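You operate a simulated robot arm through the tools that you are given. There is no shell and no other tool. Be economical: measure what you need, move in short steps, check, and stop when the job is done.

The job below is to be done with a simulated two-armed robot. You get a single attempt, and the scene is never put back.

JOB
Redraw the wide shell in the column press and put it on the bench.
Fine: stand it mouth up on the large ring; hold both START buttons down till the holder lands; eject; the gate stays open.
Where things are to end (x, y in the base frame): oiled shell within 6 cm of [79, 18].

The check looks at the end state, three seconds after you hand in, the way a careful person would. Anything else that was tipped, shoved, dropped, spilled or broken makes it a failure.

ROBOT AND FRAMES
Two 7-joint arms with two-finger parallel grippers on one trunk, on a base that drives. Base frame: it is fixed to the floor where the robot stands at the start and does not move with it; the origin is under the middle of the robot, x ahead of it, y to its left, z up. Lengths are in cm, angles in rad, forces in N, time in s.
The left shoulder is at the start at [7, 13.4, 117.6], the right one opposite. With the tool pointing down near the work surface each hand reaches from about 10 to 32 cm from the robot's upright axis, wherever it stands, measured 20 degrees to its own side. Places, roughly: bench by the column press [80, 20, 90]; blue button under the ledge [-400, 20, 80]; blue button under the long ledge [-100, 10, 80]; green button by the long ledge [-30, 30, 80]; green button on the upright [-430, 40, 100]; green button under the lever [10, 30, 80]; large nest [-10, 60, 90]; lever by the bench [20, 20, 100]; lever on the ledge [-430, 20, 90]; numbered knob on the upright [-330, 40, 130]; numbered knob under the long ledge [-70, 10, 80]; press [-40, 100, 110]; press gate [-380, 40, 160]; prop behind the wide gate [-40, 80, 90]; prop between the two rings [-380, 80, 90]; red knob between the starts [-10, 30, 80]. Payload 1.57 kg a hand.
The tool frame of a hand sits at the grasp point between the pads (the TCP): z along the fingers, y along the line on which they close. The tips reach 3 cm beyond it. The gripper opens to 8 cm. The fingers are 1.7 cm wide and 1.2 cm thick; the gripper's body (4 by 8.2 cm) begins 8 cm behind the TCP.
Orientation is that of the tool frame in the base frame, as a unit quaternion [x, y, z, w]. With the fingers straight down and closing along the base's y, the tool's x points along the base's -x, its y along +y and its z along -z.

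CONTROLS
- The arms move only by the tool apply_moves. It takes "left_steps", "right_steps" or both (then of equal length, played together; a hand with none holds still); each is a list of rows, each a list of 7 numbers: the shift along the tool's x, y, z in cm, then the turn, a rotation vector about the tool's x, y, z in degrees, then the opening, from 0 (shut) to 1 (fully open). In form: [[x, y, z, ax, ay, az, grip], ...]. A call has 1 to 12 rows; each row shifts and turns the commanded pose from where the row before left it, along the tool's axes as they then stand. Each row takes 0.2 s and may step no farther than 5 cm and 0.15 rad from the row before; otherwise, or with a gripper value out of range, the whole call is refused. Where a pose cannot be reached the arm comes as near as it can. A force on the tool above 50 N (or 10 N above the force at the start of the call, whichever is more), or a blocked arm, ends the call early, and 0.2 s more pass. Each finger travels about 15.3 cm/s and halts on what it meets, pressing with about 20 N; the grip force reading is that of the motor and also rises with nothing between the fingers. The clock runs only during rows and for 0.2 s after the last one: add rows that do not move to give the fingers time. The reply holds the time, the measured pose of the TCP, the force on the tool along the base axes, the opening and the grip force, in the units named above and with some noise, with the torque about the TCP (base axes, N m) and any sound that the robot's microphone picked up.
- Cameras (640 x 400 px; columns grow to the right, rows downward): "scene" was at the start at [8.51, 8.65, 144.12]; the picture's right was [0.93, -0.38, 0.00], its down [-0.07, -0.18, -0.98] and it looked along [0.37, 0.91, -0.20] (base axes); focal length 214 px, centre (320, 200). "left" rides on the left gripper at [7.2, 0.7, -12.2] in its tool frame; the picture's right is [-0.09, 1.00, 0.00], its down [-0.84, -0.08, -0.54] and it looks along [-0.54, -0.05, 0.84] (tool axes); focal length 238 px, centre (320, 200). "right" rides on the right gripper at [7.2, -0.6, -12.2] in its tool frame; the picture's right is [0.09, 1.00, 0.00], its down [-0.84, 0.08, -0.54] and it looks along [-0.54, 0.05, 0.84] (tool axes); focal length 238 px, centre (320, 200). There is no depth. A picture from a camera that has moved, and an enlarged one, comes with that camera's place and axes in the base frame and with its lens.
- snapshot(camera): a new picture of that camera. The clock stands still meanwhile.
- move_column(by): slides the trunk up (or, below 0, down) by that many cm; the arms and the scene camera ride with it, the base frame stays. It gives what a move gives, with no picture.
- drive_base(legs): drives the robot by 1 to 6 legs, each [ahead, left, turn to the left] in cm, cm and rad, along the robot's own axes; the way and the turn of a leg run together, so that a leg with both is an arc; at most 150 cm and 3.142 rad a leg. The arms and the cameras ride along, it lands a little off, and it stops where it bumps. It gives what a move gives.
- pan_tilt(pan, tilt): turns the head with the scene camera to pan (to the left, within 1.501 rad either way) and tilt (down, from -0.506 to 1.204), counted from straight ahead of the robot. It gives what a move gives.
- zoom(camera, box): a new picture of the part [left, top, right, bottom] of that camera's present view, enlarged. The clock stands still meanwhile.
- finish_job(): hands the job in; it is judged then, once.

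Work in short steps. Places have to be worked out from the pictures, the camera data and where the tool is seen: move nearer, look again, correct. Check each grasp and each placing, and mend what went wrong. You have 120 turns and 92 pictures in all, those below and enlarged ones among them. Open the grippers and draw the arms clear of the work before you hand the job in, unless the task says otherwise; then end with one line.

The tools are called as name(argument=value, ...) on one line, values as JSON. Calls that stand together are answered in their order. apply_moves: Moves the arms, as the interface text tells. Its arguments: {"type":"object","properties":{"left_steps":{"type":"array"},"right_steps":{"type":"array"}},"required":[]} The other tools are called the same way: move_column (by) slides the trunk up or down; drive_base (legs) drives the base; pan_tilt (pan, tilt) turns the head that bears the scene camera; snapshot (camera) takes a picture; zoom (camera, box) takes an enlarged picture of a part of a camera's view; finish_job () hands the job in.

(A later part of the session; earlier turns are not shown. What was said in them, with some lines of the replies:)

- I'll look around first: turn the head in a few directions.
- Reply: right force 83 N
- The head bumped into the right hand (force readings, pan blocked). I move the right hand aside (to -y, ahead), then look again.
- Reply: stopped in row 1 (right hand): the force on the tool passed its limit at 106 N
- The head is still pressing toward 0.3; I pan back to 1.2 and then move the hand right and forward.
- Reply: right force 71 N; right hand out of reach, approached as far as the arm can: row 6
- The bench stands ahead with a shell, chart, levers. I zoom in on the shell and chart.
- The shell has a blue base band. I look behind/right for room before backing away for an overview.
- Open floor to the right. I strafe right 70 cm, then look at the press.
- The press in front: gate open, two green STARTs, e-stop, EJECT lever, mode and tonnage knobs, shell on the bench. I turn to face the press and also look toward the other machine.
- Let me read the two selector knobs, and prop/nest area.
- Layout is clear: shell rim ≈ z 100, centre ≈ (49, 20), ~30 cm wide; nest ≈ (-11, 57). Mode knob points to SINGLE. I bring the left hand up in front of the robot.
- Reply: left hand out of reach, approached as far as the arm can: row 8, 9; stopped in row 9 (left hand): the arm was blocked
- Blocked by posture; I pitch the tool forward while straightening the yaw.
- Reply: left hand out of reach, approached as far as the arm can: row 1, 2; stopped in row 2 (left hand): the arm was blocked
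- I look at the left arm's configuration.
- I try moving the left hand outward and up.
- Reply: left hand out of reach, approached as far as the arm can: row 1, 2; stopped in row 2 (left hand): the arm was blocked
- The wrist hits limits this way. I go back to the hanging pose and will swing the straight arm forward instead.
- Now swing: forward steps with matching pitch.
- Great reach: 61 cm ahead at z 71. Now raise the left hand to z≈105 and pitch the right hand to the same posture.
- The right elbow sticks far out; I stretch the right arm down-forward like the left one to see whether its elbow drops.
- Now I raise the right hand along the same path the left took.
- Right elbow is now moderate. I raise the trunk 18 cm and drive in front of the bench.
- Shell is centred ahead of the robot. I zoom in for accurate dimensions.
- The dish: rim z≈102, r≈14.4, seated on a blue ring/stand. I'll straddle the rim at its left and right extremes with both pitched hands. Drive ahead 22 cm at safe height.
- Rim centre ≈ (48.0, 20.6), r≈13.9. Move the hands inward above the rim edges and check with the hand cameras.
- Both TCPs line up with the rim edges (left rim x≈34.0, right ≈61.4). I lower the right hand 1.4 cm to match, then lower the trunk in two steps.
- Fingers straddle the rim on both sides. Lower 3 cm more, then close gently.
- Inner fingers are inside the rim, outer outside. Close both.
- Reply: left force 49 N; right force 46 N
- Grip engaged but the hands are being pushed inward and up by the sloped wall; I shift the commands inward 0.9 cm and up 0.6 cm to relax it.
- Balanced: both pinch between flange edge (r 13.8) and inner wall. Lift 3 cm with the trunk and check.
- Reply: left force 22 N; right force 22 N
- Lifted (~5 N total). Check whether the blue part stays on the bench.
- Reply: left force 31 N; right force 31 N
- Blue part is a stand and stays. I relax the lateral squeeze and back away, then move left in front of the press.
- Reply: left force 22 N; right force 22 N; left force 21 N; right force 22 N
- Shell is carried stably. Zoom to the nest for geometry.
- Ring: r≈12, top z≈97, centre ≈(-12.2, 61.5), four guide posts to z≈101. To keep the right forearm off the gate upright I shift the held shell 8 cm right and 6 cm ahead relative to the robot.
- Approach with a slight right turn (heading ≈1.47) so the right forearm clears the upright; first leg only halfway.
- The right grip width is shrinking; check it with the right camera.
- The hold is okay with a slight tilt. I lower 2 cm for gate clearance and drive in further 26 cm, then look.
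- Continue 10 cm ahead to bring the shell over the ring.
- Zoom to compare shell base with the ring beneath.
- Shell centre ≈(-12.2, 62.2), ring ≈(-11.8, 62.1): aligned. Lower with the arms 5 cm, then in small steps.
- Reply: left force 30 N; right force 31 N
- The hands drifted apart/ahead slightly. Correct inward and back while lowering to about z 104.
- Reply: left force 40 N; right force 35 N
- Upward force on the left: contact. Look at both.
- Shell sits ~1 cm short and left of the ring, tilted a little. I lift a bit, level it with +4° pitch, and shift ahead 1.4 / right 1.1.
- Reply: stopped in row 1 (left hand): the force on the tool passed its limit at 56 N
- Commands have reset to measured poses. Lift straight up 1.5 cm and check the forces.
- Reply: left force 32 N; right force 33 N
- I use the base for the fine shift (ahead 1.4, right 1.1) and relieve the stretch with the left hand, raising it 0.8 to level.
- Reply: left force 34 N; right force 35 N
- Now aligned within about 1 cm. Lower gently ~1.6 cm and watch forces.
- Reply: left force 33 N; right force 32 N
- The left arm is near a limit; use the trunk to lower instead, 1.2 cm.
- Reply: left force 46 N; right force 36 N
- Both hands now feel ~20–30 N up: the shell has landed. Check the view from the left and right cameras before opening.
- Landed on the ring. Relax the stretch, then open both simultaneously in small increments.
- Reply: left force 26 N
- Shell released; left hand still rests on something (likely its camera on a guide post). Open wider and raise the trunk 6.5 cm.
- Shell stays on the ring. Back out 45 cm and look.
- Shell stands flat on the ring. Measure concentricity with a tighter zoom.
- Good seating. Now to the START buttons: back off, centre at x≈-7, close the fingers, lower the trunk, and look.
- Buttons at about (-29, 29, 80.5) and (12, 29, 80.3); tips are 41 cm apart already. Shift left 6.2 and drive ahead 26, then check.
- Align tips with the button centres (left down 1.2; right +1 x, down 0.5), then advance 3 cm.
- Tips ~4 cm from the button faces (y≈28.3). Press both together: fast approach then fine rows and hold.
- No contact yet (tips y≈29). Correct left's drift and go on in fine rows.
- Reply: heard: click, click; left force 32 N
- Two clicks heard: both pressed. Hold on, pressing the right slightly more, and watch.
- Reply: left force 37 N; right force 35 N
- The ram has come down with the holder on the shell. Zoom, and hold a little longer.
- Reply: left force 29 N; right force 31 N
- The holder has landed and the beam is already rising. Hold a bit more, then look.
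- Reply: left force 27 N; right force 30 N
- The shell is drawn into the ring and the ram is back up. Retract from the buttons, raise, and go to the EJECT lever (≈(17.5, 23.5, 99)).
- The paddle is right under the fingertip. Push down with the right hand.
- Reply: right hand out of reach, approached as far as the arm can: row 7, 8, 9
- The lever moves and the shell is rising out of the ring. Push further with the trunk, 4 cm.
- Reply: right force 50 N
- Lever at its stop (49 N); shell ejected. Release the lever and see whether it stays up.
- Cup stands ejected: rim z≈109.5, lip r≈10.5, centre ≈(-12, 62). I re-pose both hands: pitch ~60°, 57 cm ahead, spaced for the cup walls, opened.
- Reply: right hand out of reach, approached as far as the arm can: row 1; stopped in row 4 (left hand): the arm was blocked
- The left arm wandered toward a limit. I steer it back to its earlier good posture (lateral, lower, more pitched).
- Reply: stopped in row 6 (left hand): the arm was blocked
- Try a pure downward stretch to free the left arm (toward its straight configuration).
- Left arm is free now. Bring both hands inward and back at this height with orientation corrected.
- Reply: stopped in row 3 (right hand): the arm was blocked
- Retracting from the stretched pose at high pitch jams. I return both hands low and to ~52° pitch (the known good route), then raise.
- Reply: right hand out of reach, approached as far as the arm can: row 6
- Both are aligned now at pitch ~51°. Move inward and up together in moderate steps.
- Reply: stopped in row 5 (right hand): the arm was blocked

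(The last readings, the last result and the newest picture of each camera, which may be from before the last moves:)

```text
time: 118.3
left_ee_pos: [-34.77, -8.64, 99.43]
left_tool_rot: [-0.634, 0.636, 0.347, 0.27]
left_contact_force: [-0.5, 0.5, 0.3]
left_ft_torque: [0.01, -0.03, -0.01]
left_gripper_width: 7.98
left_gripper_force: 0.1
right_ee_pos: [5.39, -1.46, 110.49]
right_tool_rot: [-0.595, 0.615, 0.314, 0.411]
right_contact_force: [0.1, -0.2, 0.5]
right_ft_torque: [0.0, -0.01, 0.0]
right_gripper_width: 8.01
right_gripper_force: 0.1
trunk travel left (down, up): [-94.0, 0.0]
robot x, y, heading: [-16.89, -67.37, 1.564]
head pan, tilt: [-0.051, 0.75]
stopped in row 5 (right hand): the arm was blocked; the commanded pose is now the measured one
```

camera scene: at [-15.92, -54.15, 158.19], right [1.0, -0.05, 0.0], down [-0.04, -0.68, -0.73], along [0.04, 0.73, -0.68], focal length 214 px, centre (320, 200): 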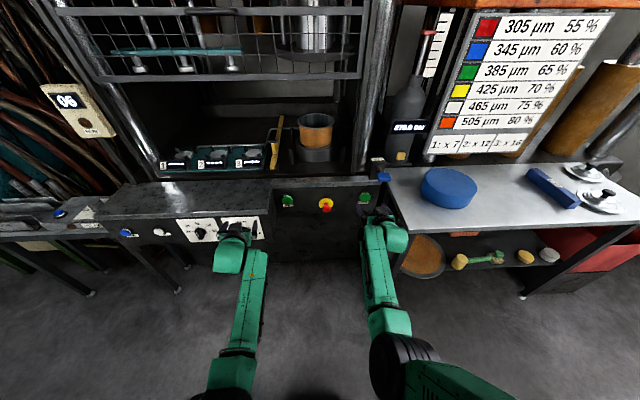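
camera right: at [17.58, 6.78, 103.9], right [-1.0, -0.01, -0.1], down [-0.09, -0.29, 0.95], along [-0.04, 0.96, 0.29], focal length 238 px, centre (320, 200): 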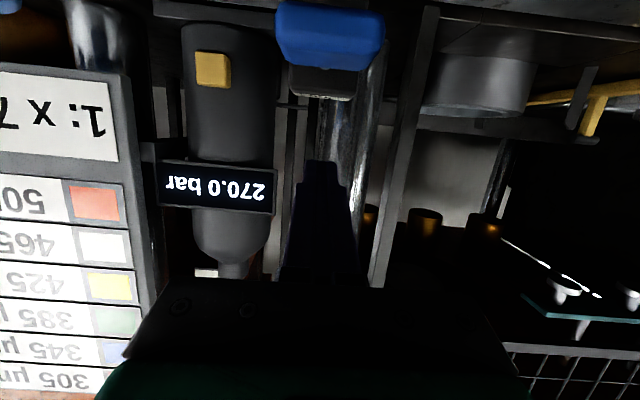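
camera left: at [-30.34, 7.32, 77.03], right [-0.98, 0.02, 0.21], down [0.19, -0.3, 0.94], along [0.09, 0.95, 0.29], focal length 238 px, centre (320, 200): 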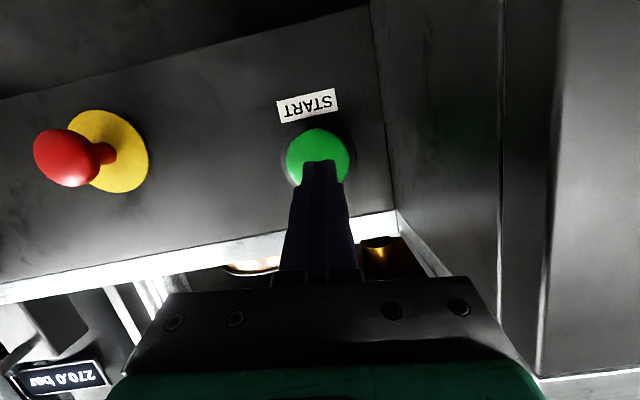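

The inward move fails while stretched; I return low again, then raise first exactly as before (up with slight back), and only then go inward.

apply_moves(left_steps=[[1.0, 0.3, 1.06, 0.93, 0, -0.48, 1], [1.0, 0.3, 1.06, 0.93, 0, -0.48, 1], [1.0, 0.3, 1.06, 0.93, 0, -0.48, 1], [1.0, 0.3, 1.06, 0.93, 0, -0.48, 1], [1.0, 0.3, 1.06, 0.93, 0, -0.48, 1], [1.0, 0.3, 1.06, 0.93, 0, -0.48, 1]], right_steps=[[3.2, 0.25, 0.8, -1.27, 1.8, 0.45, 1], [3.2, 0.2, 0.9, -1.27, 1.8, 0.45, 1], [3.15, 0.15, 1.0, -1.27, 1.8, 0.45, 1], [3.15, 0.1, 1.2, -1.27, 1.8, 0.45, 1], [3.1, 0.1, 1.3, -1.27, 1.8, 0.45, 1], [3.05, 0, 1.4, -1.27, 1.8, 0.45, 1]])

apply_moves(left_steps=[[-2.4, 0, -3.4, 0, 0, 0, 1], [-2.4, 0, -3.4, 0, 0, 0, 1], [-2.4, 0, -3.4, 0, 0, 0, 1]], right_steps=[[-2.4, 0, -3.4, 0, 0, 0, 1], [-2.4, 0, -3.4, 0, 0, 0, 1], [-2.4, 0, -3.4, 0, 0, 0, 1]])

```text
time: 119.7
left_ee_pos: [-37.0, -7.2, 90.78]
left_tool_rot: [0.637, -0.635, -0.309, -0.309]
left_contact_force: [-0.2, -0.3, 0.0]
left_ft_torque: [-0.02, -0.04, -0.01]
left_gripper_width: 7.99
left_gripper_force: 0.1
right_ee_pos: [5.23, -6.14, 90.68]
right_tool_rot: [-0.634, 0.643, 0.308, 0.301]
right_contact_force: [-0.4, 0.3, 0.5]
right_ft_torque: [0.02, 0.03, 0.01]
right_gripper_width: 8.01
right_gripper_force: 0.0
trunk travel left (down, up): [-94.0, 0.0]
robot x, y, heading: [-16.47, -67.45, 1.57]
head pan, tilt: [-0.051, 0.75]
```

```text
time: 120.5
left_ee_pos: [-36.88, -10.93, 102.82]
left_tool_rot: [0.637, -0.636, -0.307, -0.31]
left_contact_force: [0.5, 0.3, -0.5]
left_ft_torque: [-0.01, 0.01, 0.0]
left_gripper_width: 8.0
left_gripper_force: 0.1
right_ee_pos: [5.26, -9.63, 103.05]
right_tool_rot: [-0.634, 0.641, 0.309, 0.301]
right_contact_force: [-0.7, 0.2, 0.7]
right_ft_torque: [-0.04, -0.01, -0.07]
right_gripper_width: 7.97
right_gripper_force: 0.1
trunk travel left (down, up): [-94.0, 0.0]
robot x, y, heading: [-16.38, -67.71, 1.566]
head pan, tilt: [-0.051, 0.75]
```

Tracks perfectly. Two more raise rows, then inward.

apply_moves(left_steps=[[-2.4, 0, -3.4, 0, 0, 0, 1], [-2.1, 0, -2.6, 0, 0, 0, 1], [0, -2.4, 0, 0, 0, 0, 1], [0, -2.4, 0, 0, 0, 0, 1], [0, -2.4, 0, 0, 0, 0, 1]], right_steps=[[-2.4, 0, -3.4, 0, 0, 0, 1], [-2.1, 0, -2.6, 0, 0, 0, 1], [0, 2.4, 0, 0, 0, 0, 1], [0, 2.4, 0, 0, 0, 0, 1], [0, 2.4, 0, 0, 0, 0, 1]])

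```text
time: 121.7
left_ee_pos: [-29.64, -12.68, 110.01]
left_tool_rot: [0.636, -0.636, -0.309, -0.31]
left_contact_force: [0.1, -0.3, 0.2]
left_ft_torque: [0.02, -0.02, 0.0]
left_gripper_width: 8.01
left_gripper_force: 0.1
right_ee_pos: [-1.87, -11.14, 110.25]
right_tool_rot: [-0.633, 0.643, 0.308, 0.302]
right_contact_force: [0.3, 0.5, -0.3]
right_ft_torque: [0.03, 0.02, -0.01]
right_gripper_width: 7.98
right_gripper_force: 0.0
trunk travel left (down, up): [-94.0, 0.0]
robot x, y, heading: [-16.36, -67.53, 1.571]
head pan, tilt: [-0.051, 0.75]
```

Now to cup spacing, with 3.5 cm up and 2 cm ahead.

apply_moves(left_steps=[[-1.3, -1.4, -0.2, 0, 0, 0, 1], [-1.3, -1.4, -0.2, 0, 0, 0, 1], [-1.3, -1.3, -0.2, 0, 0, 0, 1], [0, 0, 0, 0, 0, 0, 1]], right_steps=[[-1.3, 1.4, -0.2, 0, 0, 0, 1], [-1.3, 1.4, -0.2, 0, 0, 0, 1], [-1.3, 1.3, -0.2, 0, 0, 0, 1], [0, 0, 0, 0, 0, 0, 1]])

```text
time: 122.9
left_ee_pos: [-28.0, -11.01, 112.11]
left_tool_rot: [-0.632, 0.643, 0.33, 0.28]
left_contact_force: [-0.9, 0.0, 0.7]
left_ft_torque: [-0.01, 0.02, -0.03]
left_gripper_width: 8.01
left_gripper_force: 0.1
right_ee_pos: [-3.38, -9.62, 112.66]
right_tool_rot: [0.642, -0.639, -0.279, -0.319]
right_contact_force: [0.0, 0.7, 0.4]
right_ft_torque: [0.01, -0.01, 0.01]
right_gripper_width: 7.99
right_gripper_force: 0.0
trunk travel left (down, up): [-94.0, 0.0]
robot x, y, heading: [-16.4, -67.54, 1.569]
head pan, tilt: [-0.051, 0.75]
stopped in row 4 (left hand): the arm was blocked; the commanded pose is now the measured one
```

Inward travel is limited at this short extension; extend 4 cm ahead first, then go inward while undoing the toe-out.

apply_moves(left_steps=[[-0.63, 0, 0.78, 0.8, 0, 0, 1], [-0.63, 0, 0.78, 0.8, 0, 0, 1], [-0.63, 0, 0.78, 0.8, 0, 0, 1], [-0.63, 0, 0.78, 0.8, 0, 0, 1], [0, -0.8, 0, 0, 0, 0, 1], [0, -0.8, 0, 0, 0, 0, 1], [0, -0.7, 0, 0, 0, 0, 1]], right_steps=[[-0.63, 0, 0.78, -0.7, 0, 0, 1], [-0.63, 0, 0.78, -0.7, 0, 0, 1], [-0.63, 0, 0.78, -0.7, 0, 0, 1], [-0.63, 0, 0.78, -0.7, 0, 0, 1], [0, 0.8, 0, 0, 0, 0, 1], [0, 0.8, 0, 0, 0, 0, 1], [0, 0.7, 0, 0, 0, 0, 1]])

```text
time: 124.5
left_ee_pos: [-27.13, -6.64, 112.1]
left_tool_rot: [-0.624, 0.651, 0.324, 0.287]
left_contact_force: [-0.5, 0.4, -0.5]
left_ft_torque: [0.04, -0.01, 0.0]
left_gripper_width: 7.99
left_gripper_force: 0.1
right_ee_pos: [-5.63, -5.55, 112.48]
right_tool_rot: [0.648, -0.633, -0.294, -0.305]
right_contact_force: [0.2, -0.1, -0.4]
right_ft_torque: [0.0, 0.03, 0.01]
right_gripper_width: 8.01
right_gripper_force: 0.0
trunk travel left (down, up): [-94.0, 0.0]
robot x, y, heading: [-16.17, -67.57, 1.567]
head pan, tilt: [-0.051, 0.75]
```

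Spacing 21.5 cm now. Raise 2.2 cm more for rim clearance.

apply_moves(left_steps=[[-0.57, 0, -0.46, 0, 0, 0, 1], [-0.57, 0, -0.46, 0, 0, 0, 1], [-0.57, 0, -0.46, 0, 0, 0, 1]], right_steps=[[-0.57, 0, -0.46, 0, 0, 0, 1], [-0.57, 0, -0.46, 0, 0, 0, 1], [-0.57, 0, -0.46, 0, 0, 0, 1]])

drive_base(legs=[[0, 0, -0.077], [0, 6, 0], [38, 0, 0]])

snapshot(camera="scene")

```text
time: 125.3
left_ee_pos: [-27.24, -6.7, 113.87]
left_tool_rot: [-0.622, 0.654, 0.326, 0.281]
left_contact_force: [0.2, -0.2, -0.4]
left_ft_torque: [0.03, 0.0, 0.0]
left_gripper_width: 7.99
left_gripper_force: 0.0
right_ee_pos: [-5.62, -5.49, 114.55]
right_tool_rot: [0.649, -0.633, -0.294, -0.304]
right_contact_force: [-0.5, -0.4, -0.4]
right_ft_torque: [0.02, 0.0, 0.01]
right_gripper_width: 7.97
right_gripper_force: 0.1
trunk travel left (down, up): [-94.0, 0.0]
robot x, y, heading: [-16.3, -67.35, 1.567]
head pan, tilt: [-0.051, 0.75]
```

```text
time: 128.8
left_ee_pos: [-25.04, 32.26, 114.23]
left_tool_rot: [-0.594, 0.678, 0.315, 0.298]
left_contact_force: [-0.4, -0.2, 0.1]
left_ft_torque: [0.02, 0.01, 0.0]
left_gripper_width: 8.01
left_gripper_force: 0.2
right_ee_pos: [-3.51, 31.6, 114.64]
right_tool_rot: [-0.621, 0.659, 0.281, 0.317]
right_contact_force: [0.3, -1.4, 0.6]
right_ft_torque: [0.02, -0.02, 0.0]
right_gripper_width: 8.0
right_gripper_force: 0.0
trunk travel left (down, up): [-94.0, 0.0]
robot x, y, heading: [-19.43, -29.3, 1.483]
head pan, tilt: [-0.051, 0.75]
```

```text
12 pictures are left
camera scene: at [-17.76, -16.17, 158.22], right [0.99, -0.14, 0.0], down [-0.09, -0.67, -0.73], along [0.1, 0.73, -0.68], focal length 214 px, centre (320, 200)
```

scene: 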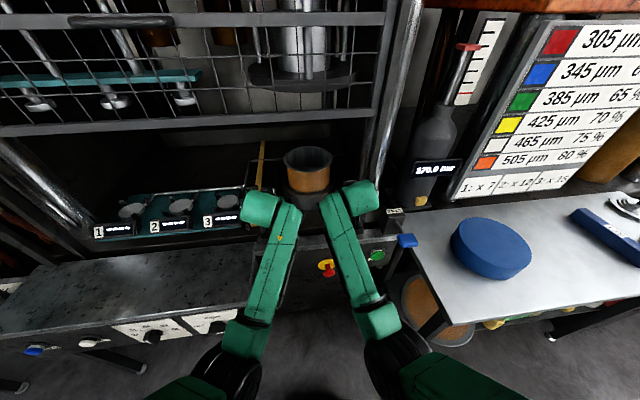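

Cup centre ≈(-12.1, 62.7), rim r≈10.6. Drive ahead 28.5 cm with hands above the rim.

drive_base(legs=[[28.5, 0.2, 0]])

snapshot(camera="left")

snapshot(camera="right")

```text
time: 130.7
left_ee_pos: [-22.95, 60.15, 114.35]
left_tool_rot: [-0.593, 0.677, 0.317, 0.298]
left_contact_force: [-0.4, 0.6, -0.8]
left_ft_torque: [-0.01, -0.02, 0.02]
left_gripper_width: 8.0
left_gripper_force: 0.0
right_ee_pos: [-1.27, 59.37, 114.66]
right_tool_rot: [-0.621, 0.659, 0.282, 0.318]
right_contact_force: [-0.1, 0.2, -0.7]
right_ft_torque: [0.01, 0.0, -0.03]
right_gripper_width: 8.0
right_gripper_force: 0.1
trunk travel left (down, up): [-94.0, 0.0]
robot x, y, heading: [-17.06, -1.31, 1.484]
head pan, tilt: [-0.051, 0.75]
```

```text
11 pictures are left
camera left: at [-24.78, 46.1, 116.38], right [-0.98, 0.15, 0.15], down [0.16, 0.08, 0.98], along [0.14, 0.98, -0.11], focal length 238 px, centre (320, 200)
```

left: 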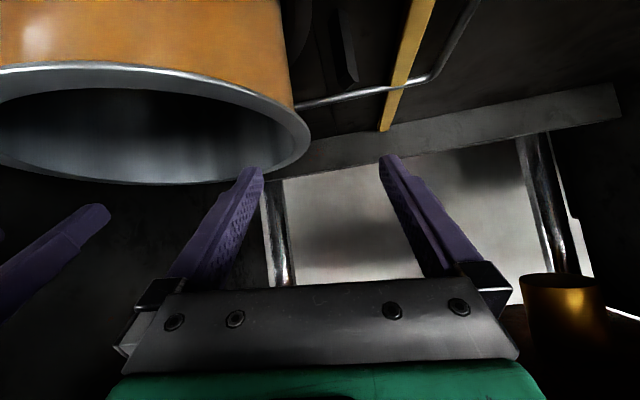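

```text
10 pictures are left
camera right: at [-1.71, 45.44, 116.99], right [-1.0, 0.01, -0.09], down [-0.09, 0.13, 0.99], along [0.02, 0.99, -0.12], focal length 238 px, centre (320, 200)
```

right: 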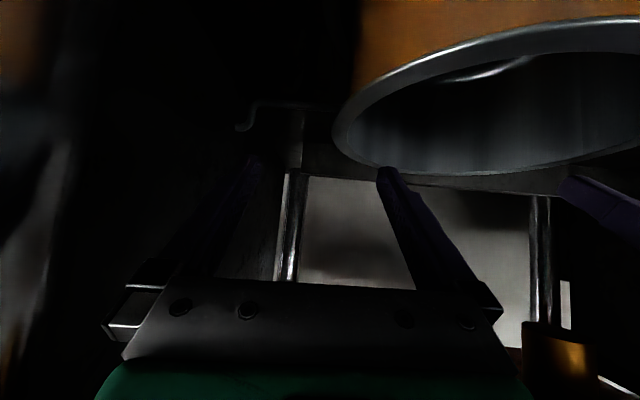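

Cup edges x≈-22.5 and -1.9 (r≈10.3). Move both inward ~1.1 cm, then lower the trunk 4.8 cm.

apply_moves(left_steps=[[-0.1, -0.55, 0.1, 0, 0, 0, 1], [-0.1, -0.55, 0.1, 0, 0, 0, 1], [0, 0, 0, 0, 0, 0, 1]], right_steps=[[-0.1, 0.6, 0.5, 0, 0, 0, 1], [-0.1, 0.6, 0.4, 0, 0, 0, 1], [0, 0, 0, 0, 0, 0, 1]])

move_column(by=-4.6)

snapshot(camera="left")

```text
time: 131.5
left_ee_pos: [-22.55, 60.64, 114.08]
left_tool_rot: [-0.594, 0.677, 0.322, 0.29]
left_contact_force: [0.6, 0.3, 0.5]
left_ft_torque: [0.04, 0.01, 0.03]
left_gripper_width: 8.01
left_gripper_force: 0.0
right_ee_pos: [-2.06, 60.43, 113.96]
right_tool_rot: [-0.622, 0.659, 0.278, 0.318]
right_contact_force: [1.1, -1.1, -0.1]
right_ft_torque: [-0.04, 0.0, -0.03]
right_gripper_width: 7.97
right_gripper_force: 0.2
trunk travel left (down, up): [-94.0, 0.0]
robot x, y, heading: [-17.15, -0.96, 1.49]
head pan, tilt: [-0.051, 0.75]
```

```text
time: 132.4
left_ee_pos: [-22.55, 60.59, 109.59]
left_tool_rot: [-0.594, 0.677, 0.322, 0.292]
left_contact_force: [0.1, -0.6, 0.4]
left_ft_torque: [-0.01, 0.03, 0.0]
left_gripper_width: 8.02
left_gripper_force: 0.1
right_ee_pos: [-2.12, 60.37, 109.56]
right_tool_rot: [-0.62, 0.659, 0.279, 0.321]
right_contact_force: [0.0, 0.8, 0.3]
right_ft_torque: [-0.04, 0.01, -0.03]
right_gripper_width: 7.99
right_gripper_force: 0.0
trunk travel left (down, up): [-89.4, 4.6]
robot x, y, heading: [-17.29, -1.25, 1.48]
head pan, tilt: [-0.051, 0.75]
```

```text
9 pictures are left
camera left: at [-24.19, 46.59, 111.64], right [-0.98, 0.14, 0.16], down [0.17, 0.08, 0.98], along [0.13, 0.99, -0.11], focal length 238 px, centre (320, 200)
```

left: 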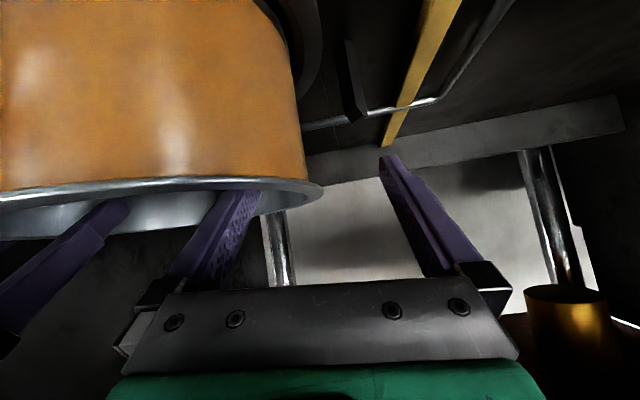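

Inner fingers are inside the cup. Close with a small inward bias.

apply_moves(left_steps=[[0, -0.3, 0, 0, 0, 0, 0.6], [0, -0.3, 0, 0, 0, 0, 0.35], [0, 0, 0, 0, 0, 0, 0.1], [0, 0, 0, 0, 0, 0, 0], [0, 0, 0, 0, 0, 0, 0]], right_steps=[[0, 0.3, 0, 0, 0, 0, 0.6], [0, 0.1, 0, 0, 0, 0, 0.35], [0, 0, 0, 0, 0, 0, 0.1], [0, 0, 0, 0, 0, 0, 0], [0, 0, 0, 0, 0, 0, 0]])

```text
time: 133.6
left_ee_pos: [-22.18, 60.78, 109.51]
left_tool_rot: [-0.592, 0.678, 0.324, 0.292]
left_contact_force: [40.6, 1.9, -1.8]
left_ft_torque: [0.23, -0.09, 0.58]
left_gripper_width: 2.8
left_gripper_force: 19.7
right_ee_pos: [-2.41, 60.57, 109.54]
right_tool_rot: [-0.623, 0.656, 0.279, 0.322]
right_contact_force: [-40.7, 3.0, 8.9]
right_ft_torque: [-0.03, 0.21, -0.41]
right_gripper_width: 2.49
right_gripper_force: 20.3
trunk travel left (down, up): [-89.4, 4.6]
robot x, y, heading: [-17.27, -1.14, 1.484]
head pan, tilt: [-0.051, 0.75]
```

Inner fingers are on the wall; shift both inward 0.5 cm so the outer fingers bear too.

apply_moves(left_steps=[[0, -0.3, 0, 0, 0, 0, 0], [0, -0.3, 0, 0, 0, 0, 0], [0, 0, 0, 0, 0, 0, 0]], right_steps=[[0, 0.3, 0, 0, 0, 0, 0], [0, 0.3, 0, 0, 0, 0, 0], [0, 0, 0, 0, 0, 0, 0]])

```text
time: 134.4
left_ee_pos: [-22.16, 60.81, 109.6]
left_tool_rot: [-0.592, 0.677, 0.331, 0.288]
left_contact_force: [40.3, 1.0, 1.4]
left_ft_torque: [-0.36, -0.21, 0.41]
left_gripper_width: 2.83
left_gripper_force: 19.9
right_ee_pos: [-2.61, 60.56, 109.42]
right_tool_rot: [-0.622, 0.657, 0.275, 0.325]
right_contact_force: [-39.7, 1.4, 5.2]
right_ft_torque: [-0.02, 0.2, -0.26]
right_gripper_width: 2.09
right_gripper_force: 19.9
trunk travel left (down, up): [-89.4, 4.6]
robot x, y, heading: [-17.23, -1.19, 1.484]
head pan, tilt: [-0.051, 0.75]
```

Left can't go further in, but the two inner fingers brace the cup outward with 40 N each while the right pinches — a firm hold. Lift with the trunk 3 cm and check.

move_column(by=3)

zoom(camera="scene", box=[250, 130, 430, 250])

```text
time: 135.2
left_ee_pos: [-22.12, 60.86, 112.54]
left_tool_rot: [-0.592, 0.677, 0.331, 0.287]
left_contact_force: [40.2, 3.8, -3.3]
left_ft_torque: [0.21, -0.06, 0.59]
left_gripper_width: 2.97
left_gripper_force: 19.9
right_ee_pos: [-2.45, 60.75, 112.37]
right_tool_rot: [-0.622, 0.658, 0.276, 0.323]
right_contact_force: [-39.6, -4.7, -1.1]
right_ft_torque: [-0.31, 0.27, 0.38]
right_gripper_width: 1.91
right_gripper_force: 19.9
trunk travel left (down, up): [-92.4, 1.6]
robot x, y, heading: [-16.41, -1.24, 1.481]
head pan, tilt: [-0.051, 0.75]
```

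```text
3.33 times, centred on (340, 190) of scene
camera zoom: at [-15.54, 11.97, 156.58], right [0.99, -0.14, 0.0], down [-0.09, -0.68, -0.73], along [0.1, 0.72, -0.68], focal length 715 px, centre (253, 233)
```

zoom: 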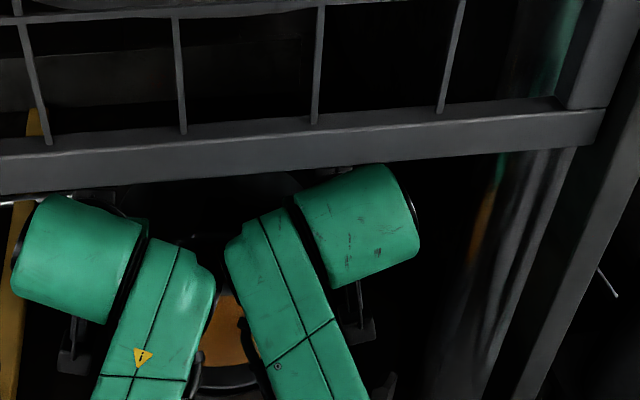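

Held (≈4.4 N weight). Lift 1.5 more and back straight out.

move_column(by=1.5)

drive_base(legs=[[-20, 0, 0]])

snapshot(camera="left")

```text
time: 135.8
left_ee_pos: [-22.15, 60.89, 113.95]
left_tool_rot: [-0.591, 0.677, 0.33, 0.289]
left_contact_force: [40.8, 3.4, -4.0]
left_ft_torque: [0.16, -0.04, 0.61]
left_gripper_width: 3.02
left_gripper_force: 19.9
right_ee_pos: [-2.61, 60.68, 113.96]
right_tool_rot: [-0.621, 0.658, 0.275, 0.325]
right_contact_force: [-40.2, -3.6, -1.2]
right_ft_torque: [-0.17, 0.28, 0.35]
right_gripper_width: 1.78
right_gripper_force: 19.7
trunk travel left (down, up): [-93.9, 0.1]
robot x, y, heading: [-17.11, -1.44, 1.489]
head pan, tilt: [-0.051, 0.75]
```

```text
time: 137.4
left_ee_pos: [-23.67, 41.31, 113.83]
left_tool_rot: [-0.591, 0.678, 0.328, 0.288]
left_contact_force: [40.9, 5.8, -4.3]
left_ft_torque: [0.03, -0.08, 0.54]
left_gripper_width: 3.23
left_gripper_force: 19.9
right_ee_pos: [-4.23, 41.01, 113.75]
right_tool_rot: [-0.621, 0.659, 0.274, 0.323]
right_contact_force: [-40.5, -3.9, -1.6]
right_ft_torque: [-0.15, 0.3, 0.41]
right_gripper_width: 1.62
right_gripper_force: 20.1
trunk travel left (down, up): [-93.9, 0.1]
robot x, y, heading: [-19.03, -21.32, 1.483]
head pan, tilt: [-0.051, 0.75]
```

```text
7 pictures are left
camera left: at [-25.32, 27.26, 115.87], right [-0.97, 0.14, 0.18], down [0.19, 0.08, 0.98], along [0.12, 0.99, -0.11], focal length 238 px, centre (320, 200)
```

left: 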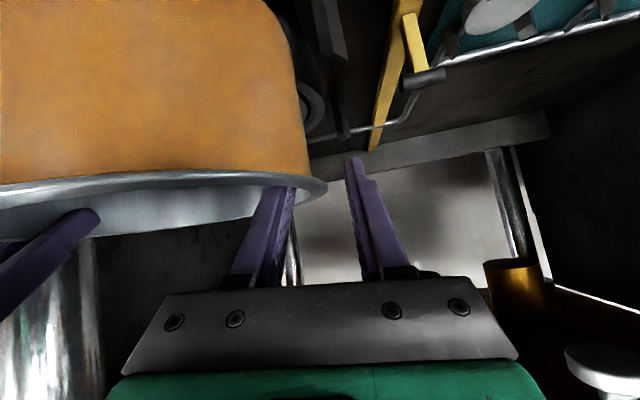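

Firm, but the finger widths creep from the 40 N brace; ease it by moving the right hand inward 0.4 cm, then continue back.

apply_moves(right_steps=[[0, 0.2, 0, 0, 0, 0, 0], [0, 0.2, 0, 0, 0, 0, 0], [0, 0, 0, 0, 0, 0, 0]])

drive_base(legs=[[-32, 0, 0.087]])

```text
time: 138.2
left_ee_pos: [-23.69, 40.84, 114.27]
left_tool_rot: [-0.59, 0.678, 0.329, 0.29]
left_contact_force: [41.0, 8.0, -4.3]
left_ft_torque: [0.16, -0.21, 0.5]
left_gripper_width: 2.36
left_gripper_force: 20.2
right_ee_pos: [-4.3, 40.83, 113.96]
right_tool_rot: [-0.621, 0.657, 0.275, 0.327]
right_contact_force: [-40.8, -8.3, -0.6]
right_ft_torque: [-0.2, 0.49, 1.15]
right_gripper_width: 1.78
right_gripper_force: 19.5
trunk travel left (down, up): [-93.9, 0.1]
robot x, y, heading: [-18.28, -21.08, 1.486]
head pan, tilt: [-0.051, 0.75]
```

```text
time: 140.3
left_ee_pos: [-30.28, 9.85, 114.02]
left_tool_rot: [-0.618, 0.653, 0.34, 0.276]
left_contact_force: [41.0, 12.3, -5.0]
left_ft_torque: [0.13, -0.16, 0.52]
left_gripper_width: 2.6
left_gripper_force: 20.4
right_ee_pos: [-10.92, 11.15, 113.76]
right_tool_rot: [0.649, -0.632, -0.287, -0.313]
right_contact_force: [-40.0, -10.9, -0.3]
right_ft_torque: [-0.24, 0.5, 1.18]
right_gripper_width: 1.59
right_gripper_force: 19.7
trunk travel left (down, up): [-93.9, 0.1]
robot x, y, heading: [-20.21, -52.24, 1.565]
head pan, tilt: [-0.051, 0.75]
```

Still held. Back 20 more to clear the lever, then right ~99 cm, then look.

drive_base(legs=[[-20, 0, 0.005], [0, -99, 0]])

snapshot(camera="scene")

```text
time: 146.6
left_ee_pos: [68.59, -10.33, 114.0]
left_tool_rot: [-0.62, 0.651, 0.339, 0.277]
left_contact_force: [34.6, 10.4, -4.3]
left_ft_torque: [0.08, -0.19, 0.44]
left_gripper_width: 1.87
left_gripper_force: 19.9
right_ee_pos: [87.6, -8.59, 113.8]
right_tool_rot: [0.652, -0.627, -0.291, -0.311]
right_contact_force: [-35.5, -10.5, -1.0]
right_ft_torque: [-0.13, 0.46, 0.99]
right_gripper_width: 1.56
right_gripper_force: 20.0
trunk travel left (down, up): [-93.9, 0.1]
robot x, y, heading: [79.2, -71.87, 1.576]
head pan, tilt: [-0.051, 0.75]
```

```text
6 pictures are left
camera scene: at [79.31, -58.48, 158.08], right [1.0, -0.05, 0.0], down [-0.03, -0.68, -0.73], along [0.04, 0.73, -0.68], focal length 214 px, centre (320, 200)
```

scene: 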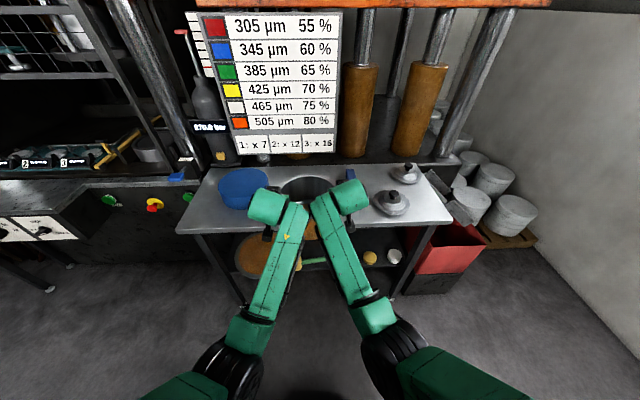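

Cup is at ≈(78.1, -7.4). Drive ahead 25.4 and right 1 to bring it over (79, 18).

drive_base(legs=[[25.4, -1, 0]])

move_column(by=-10)

snapshot(camera="scene")

```text
time: 148.5
left_ee_pos: [69.25, 15.16, 114.25]
left_tool_rot: [-0.621, 0.65, 0.341, 0.277]
left_contact_force: [19.1, 7.6, -4.0]
left_ft_torque: [0.0, -0.13, 0.57]
left_gripper_width: 1.89
left_gripper_force: 19.9
right_ee_pos: [88.39, 16.89, 114.12]
right_tool_rot: [0.653, -0.626, -0.292, -0.31]
right_contact_force: [-19.4, -8.7, -0.8]
right_ft_torque: [-0.1, 0.3, 0.74]
right_gripper_width: 1.56
right_gripper_force: 20.1
trunk travel left (down, up): [-93.9, 0.1]
robot x, y, heading: [79.78, -46.27, 1.582]
head pan, tilt: [-0.051, 0.75]
```

```text
time: 149.8
left_ee_pos: [69.4, 15.56, 104.09]
left_tool_rot: [-0.62, 0.65, 0.341, 0.277]
left_contact_force: [13.4, 8.4, -3.8]
left_ft_torque: [-0.07, -0.09, 0.62]
left_gripper_width: 1.86
left_gripper_force: 19.7
right_ee_pos: [88.35, 17.06, 103.97]
right_tool_rot: [0.654, -0.626, -0.292, -0.31]
right_contact_force: [-12.9, -7.7, -1.0]
right_ft_torque: [-0.07, 0.27, 0.61]
right_gripper_width: 1.57
right_gripper_force: 20.0
trunk travel left (down, up): [-83.9, 10.1]
robot x, y, heading: [79.75, -46.33, 1.578]
head pan, tilt: [-0.051, 0.75]
```

```text
5 pictures are left
camera scene: at [80.25, -32.71, 148.08], right [1.0, -0.04, 0.0], down [-0.03, -0.68, -0.73], along [0.03, 0.73, -0.68], focal length 214 px, centre (320, 200)
```

scene: 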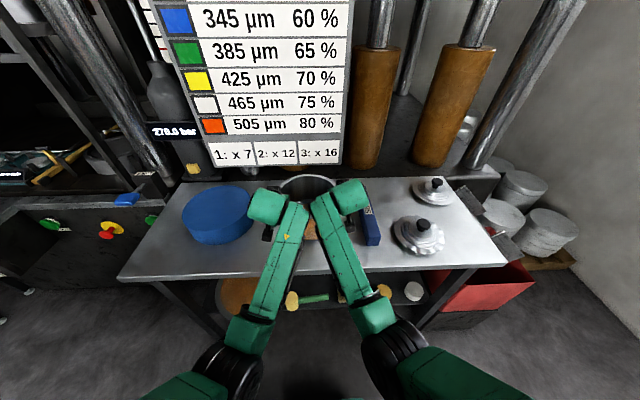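

Clear of the block (x≈97). Lower 2.8 cm, then 0.6 steps.

move_column(by=-2.8)

move_column(by=-0.5)

```text
time: 150.5
left_ee_pos: [69.45, 14.96, 102.59]
left_tool_rot: [-0.617, 0.646, 0.349, 0.284]
left_contact_force: [8.1, 6.2, 33.6]
left_ft_torque: [0.14, -0.13, 0.64]
left_gripper_width: 1.9
left_gripper_force: 19.9
right_ee_pos: [88.33, 16.52, 102.18]
right_tool_rot: [0.649, -0.624, -0.298, -0.317]
right_contact_force: [-9.1, 9.7, 26.8]
right_ft_torque: [-0.04, 0.15, -0.44]
right_gripper_width: 1.64
right_gripper_force: 20.0
trunk travel left (down, up): [-81.1, 12.9]
robot x, y, heading: [80.3, -46.19, 1.581]
head pan, tilt: [-0.051, 0.75]
```

```text
time: 151.1
left_ee_pos: [69.47, 15.07, 101.79]
left_tool_rot: [-0.617, 0.648, 0.344, 0.284]
left_contact_force: [19.2, 5.2, 24.8]
left_ft_torque: [-0.35, -0.08, 0.89]
left_gripper_width: 2.03
left_gripper_force: 20.3
right_ee_pos: [88.23, 16.62, 101.53]
right_tool_rot: [0.651, -0.623, -0.299, -0.315]
right_contact_force: [-19.5, 5.1, 27.6]
right_ft_torque: [-0.21, 0.03, -0.82]
right_gripper_width: 1.88
right_gripper_force: 20.2
trunk travel left (down, up): [-80.6, 13.4]
robot x, y, heading: [79.79, -46.37, 1.579]
head pan, tilt: [-0.051, 0.75]
```

Landed (≈50 N up total). A quick zoom to verify it's upright on the bench before opening.

zoom(camera="scene", box=[220, 150, 400, 270])

```text
3.33 times, centred on (310, 210) of scene
camera zoom: at [80.3, -33.72, 144.88], right [1.0, -0.04, 0.0], down [-0.03, -0.68, -0.74], along [0.03, 0.73, -0.68], focal length 715 px, centre (353, 167)
```

zoom: 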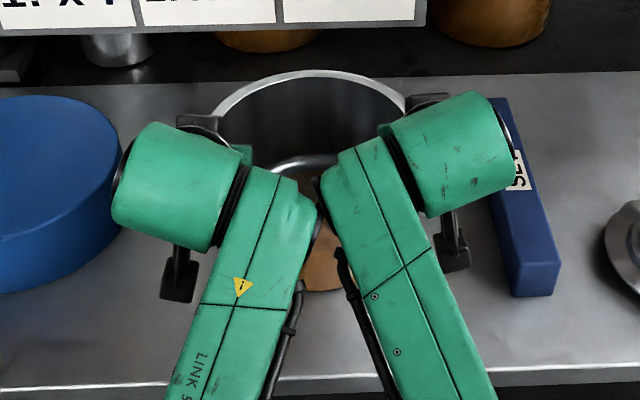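

Upright at ≈(78.5, 18). Open both together and raise.

apply_moves(left_steps=[[0, 0, 0, 0, 0, 0, 0.3], [0, 0, 0, 0, 0, 0, 0.45], [0, 0, 0, 0, 0, 0, 0.55], [0, 0, 0, 0, 0, 0, 0.55]], right_steps=[[0, 0, 0, 0, 0, 0, 0.3], [0, 0, 0, 0, 0, 0, 0.45], [0, 0, 0, 0, 0, 0, 0.55], [0, 0, 0, 0, 0, 0, 0.55]])

move_column(by=8)

zoom(camera="scene", box=[220, 150, 400, 270])

```text
time: 152.1
left_ee_pos: [69.29, 15.36, 100.62]
left_tool_rot: [-0.621, 0.65, 0.341, 0.274]
left_contact_force: [1.3, -0.4, 0.6]
left_ft_torque: [0.0, 0.01, 0.0]
left_gripper_width: 4.42
left_gripper_force: 0.0
right_ee_pos: [88.41, 17.05, 100.59]
right_tool_rot: [0.654, -0.626, -0.291, -0.311]
right_contact_force: [0.3, 0.0, -0.4]
right_ft_torque: [-0.02, -0.01, 0.02]
right_gripper_width: 4.4
right_gripper_force: 0.0
trunk travel left (down, up): [-80.6, 13.4]
robot x, y, heading: [79.82, -46.11, 1.577]
head pan, tilt: [-0.051, 0.75]
```

```text
time: 153.2
left_ee_pos: [69.31, 15.48, 108.93]
left_tool_rot: [-0.62, 0.65, 0.341, 0.276]
left_contact_force: [-0.8, 0.7, 0.2]
left_ft_torque: [-0.01, 0.02, -0.03]
left_gripper_width: 4.4
left_gripper_force: 0.1
right_ee_pos: [88.46, 17.07, 108.71]
right_tool_rot: [0.653, -0.626, -0.292, -0.31]
right_contact_force: [0.1, -0.1, -0.3]
right_ft_torque: [0.02, 0.0, -0.03]
right_gripper_width: 4.39
right_gripper_force: 0.0
trunk travel left (down, up): [-88.6, 5.4]
robot x, y, heading: [79.74, -46.17, 1.579]
head pan, tilt: [-0.051, 0.75]
```

```text
3.33 times, centred on (310, 210) of scene
camera zoom: at [80.25, -32.82, 152.79], right [1.0, -0.04, 0.0], down [-0.03, -0.68, -0.73], along [0.03, 0.73, -0.68], focal length 715 px, centre (353, 167)
```

zoom: 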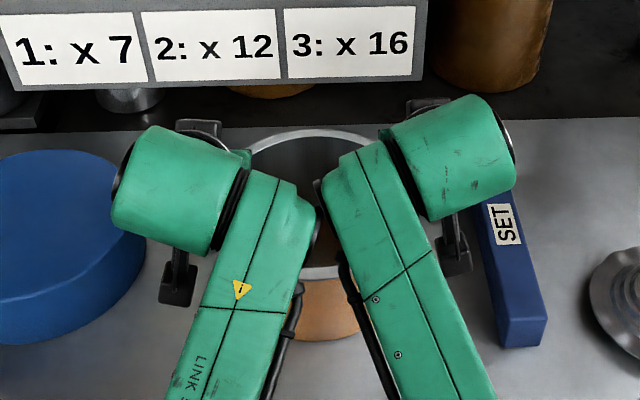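

Cup released and standing. Raise 5 and back away, then a last look.

move_column(by=5)

drive_base(legs=[[-40, 0, 0]])

snapshot(camera="scene")

```text
time: 154.2
left_ee_pos: [69.23, 15.42, 113.86]
left_tool_rot: [-0.621, 0.649, 0.341, 0.277]
left_contact_force: [0.2, -0.4, -0.7]
left_ft_torque: [0.0, 0.01, -0.01]
left_gripper_width: 4.42
left_gripper_force: 0.0
right_ee_pos: [88.47, 17.12, 113.68]
right_tool_rot: [0.652, -0.626, -0.291, -0.312]
right_contact_force: [-0.1, 0.3, 0.0]
right_ft_torque: [0.02, -0.01, 0.03]
right_gripper_width: 4.39
right_gripper_force: 0.1
trunk travel left (down, up): [-93.6, 0.4]
robot x, y, heading: [80.14, -46.11, 1.577]
head pan, tilt: [-0.051, 0.75]
```

```text
time: 156.7
left_ee_pos: [69.77, -24.9, 113.79]
left_tool_rot: [-0.62, 0.651, 0.34, 0.275]
left_contact_force: [0.1, 0.5, 0.3]
left_ft_torque: [-0.01, -0.02, -0.01]
left_gripper_width: 4.38
left_gripper_force: 0.0
right_ee_pos: [88.76, -23.33, 113.55]
right_tool_rot: [0.652, -0.627, -0.291, -0.31]
right_contact_force: [-0.1, 0.0, -0.4]
right_ft_torque: [-0.03, 0.01, 0.02]
right_gripper_width: 4.38
right_gripper_force: 0.1
trunk travel left (down, up): [-93.6, 0.4]
robot x, y, heading: [80.51, -86.68, 1.577]
head pan, tilt: [-0.051, 0.75]
```

```text
2 pictures are left
camera scene: at [80.5, -73.13, 157.77], right [1.0, -0.05, 0.0], down [-0.03, -0.68, -0.73], along [0.03, 0.73, -0.68], focal length 214 px, centre (320, 200)
```

scene: 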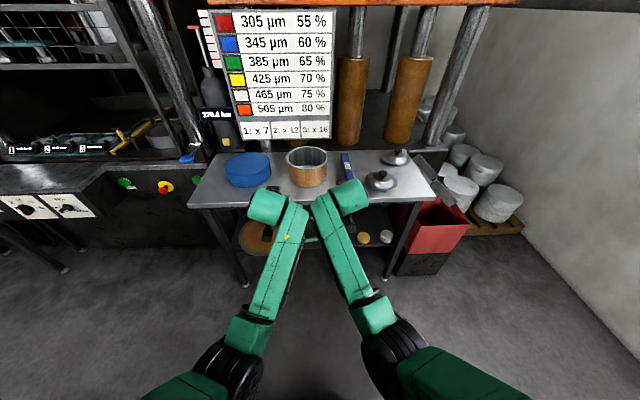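

The redrawn cup stands mouth up at about (77.5, 18), within the 6 cm allowance, and the stand and blue block are untouched. Open the grippers fully and hand in.

apply_moves(left_steps=[[0, 0, 0, 0, 0, 0, 1], [0, 0, 0, 0, 0, 0, 1]], right_steps=[[0, 0, 0, 0, 0, 0, 1], [0, 0, 0, 0, 0, 0, 1]])

finish_job()

```text
time: 157.3
left_ee_pos: [69.68, -25.1, 113.77]
left_tool_rot: [-0.619, 0.651, 0.341, 0.277]
left_contact_force: [0.2, 0.4, -0.1]
left_ft_torque: [0.02, 0.0, 0.03]
left_gripper_width: 7.98
left_gripper_force: 0.1
right_ee_pos: [88.82, -23.34, 113.65]
right_tool_rot: [0.653, -0.626, -0.291, -0.311]
right_contact_force: [-0.3, -0.4, 0.2]
right_ft_torque: [-0.04, 0.0, -0.01]
right_gripper_width: 7.98
right_gripper_force: 0.0
trunk travel left (down, up): [-93.6, 0.4]
robot x, y, heading: [80.23, -86.28, 1.577]
head pan, tilt: [-0.051, 0.75]
```

```text
The job is handed in.
```

The wide shell was redrawn in the column press, ejected, and now stands mouth up on the bench at about (77.5, 18), with the gate left open and the job handed in.
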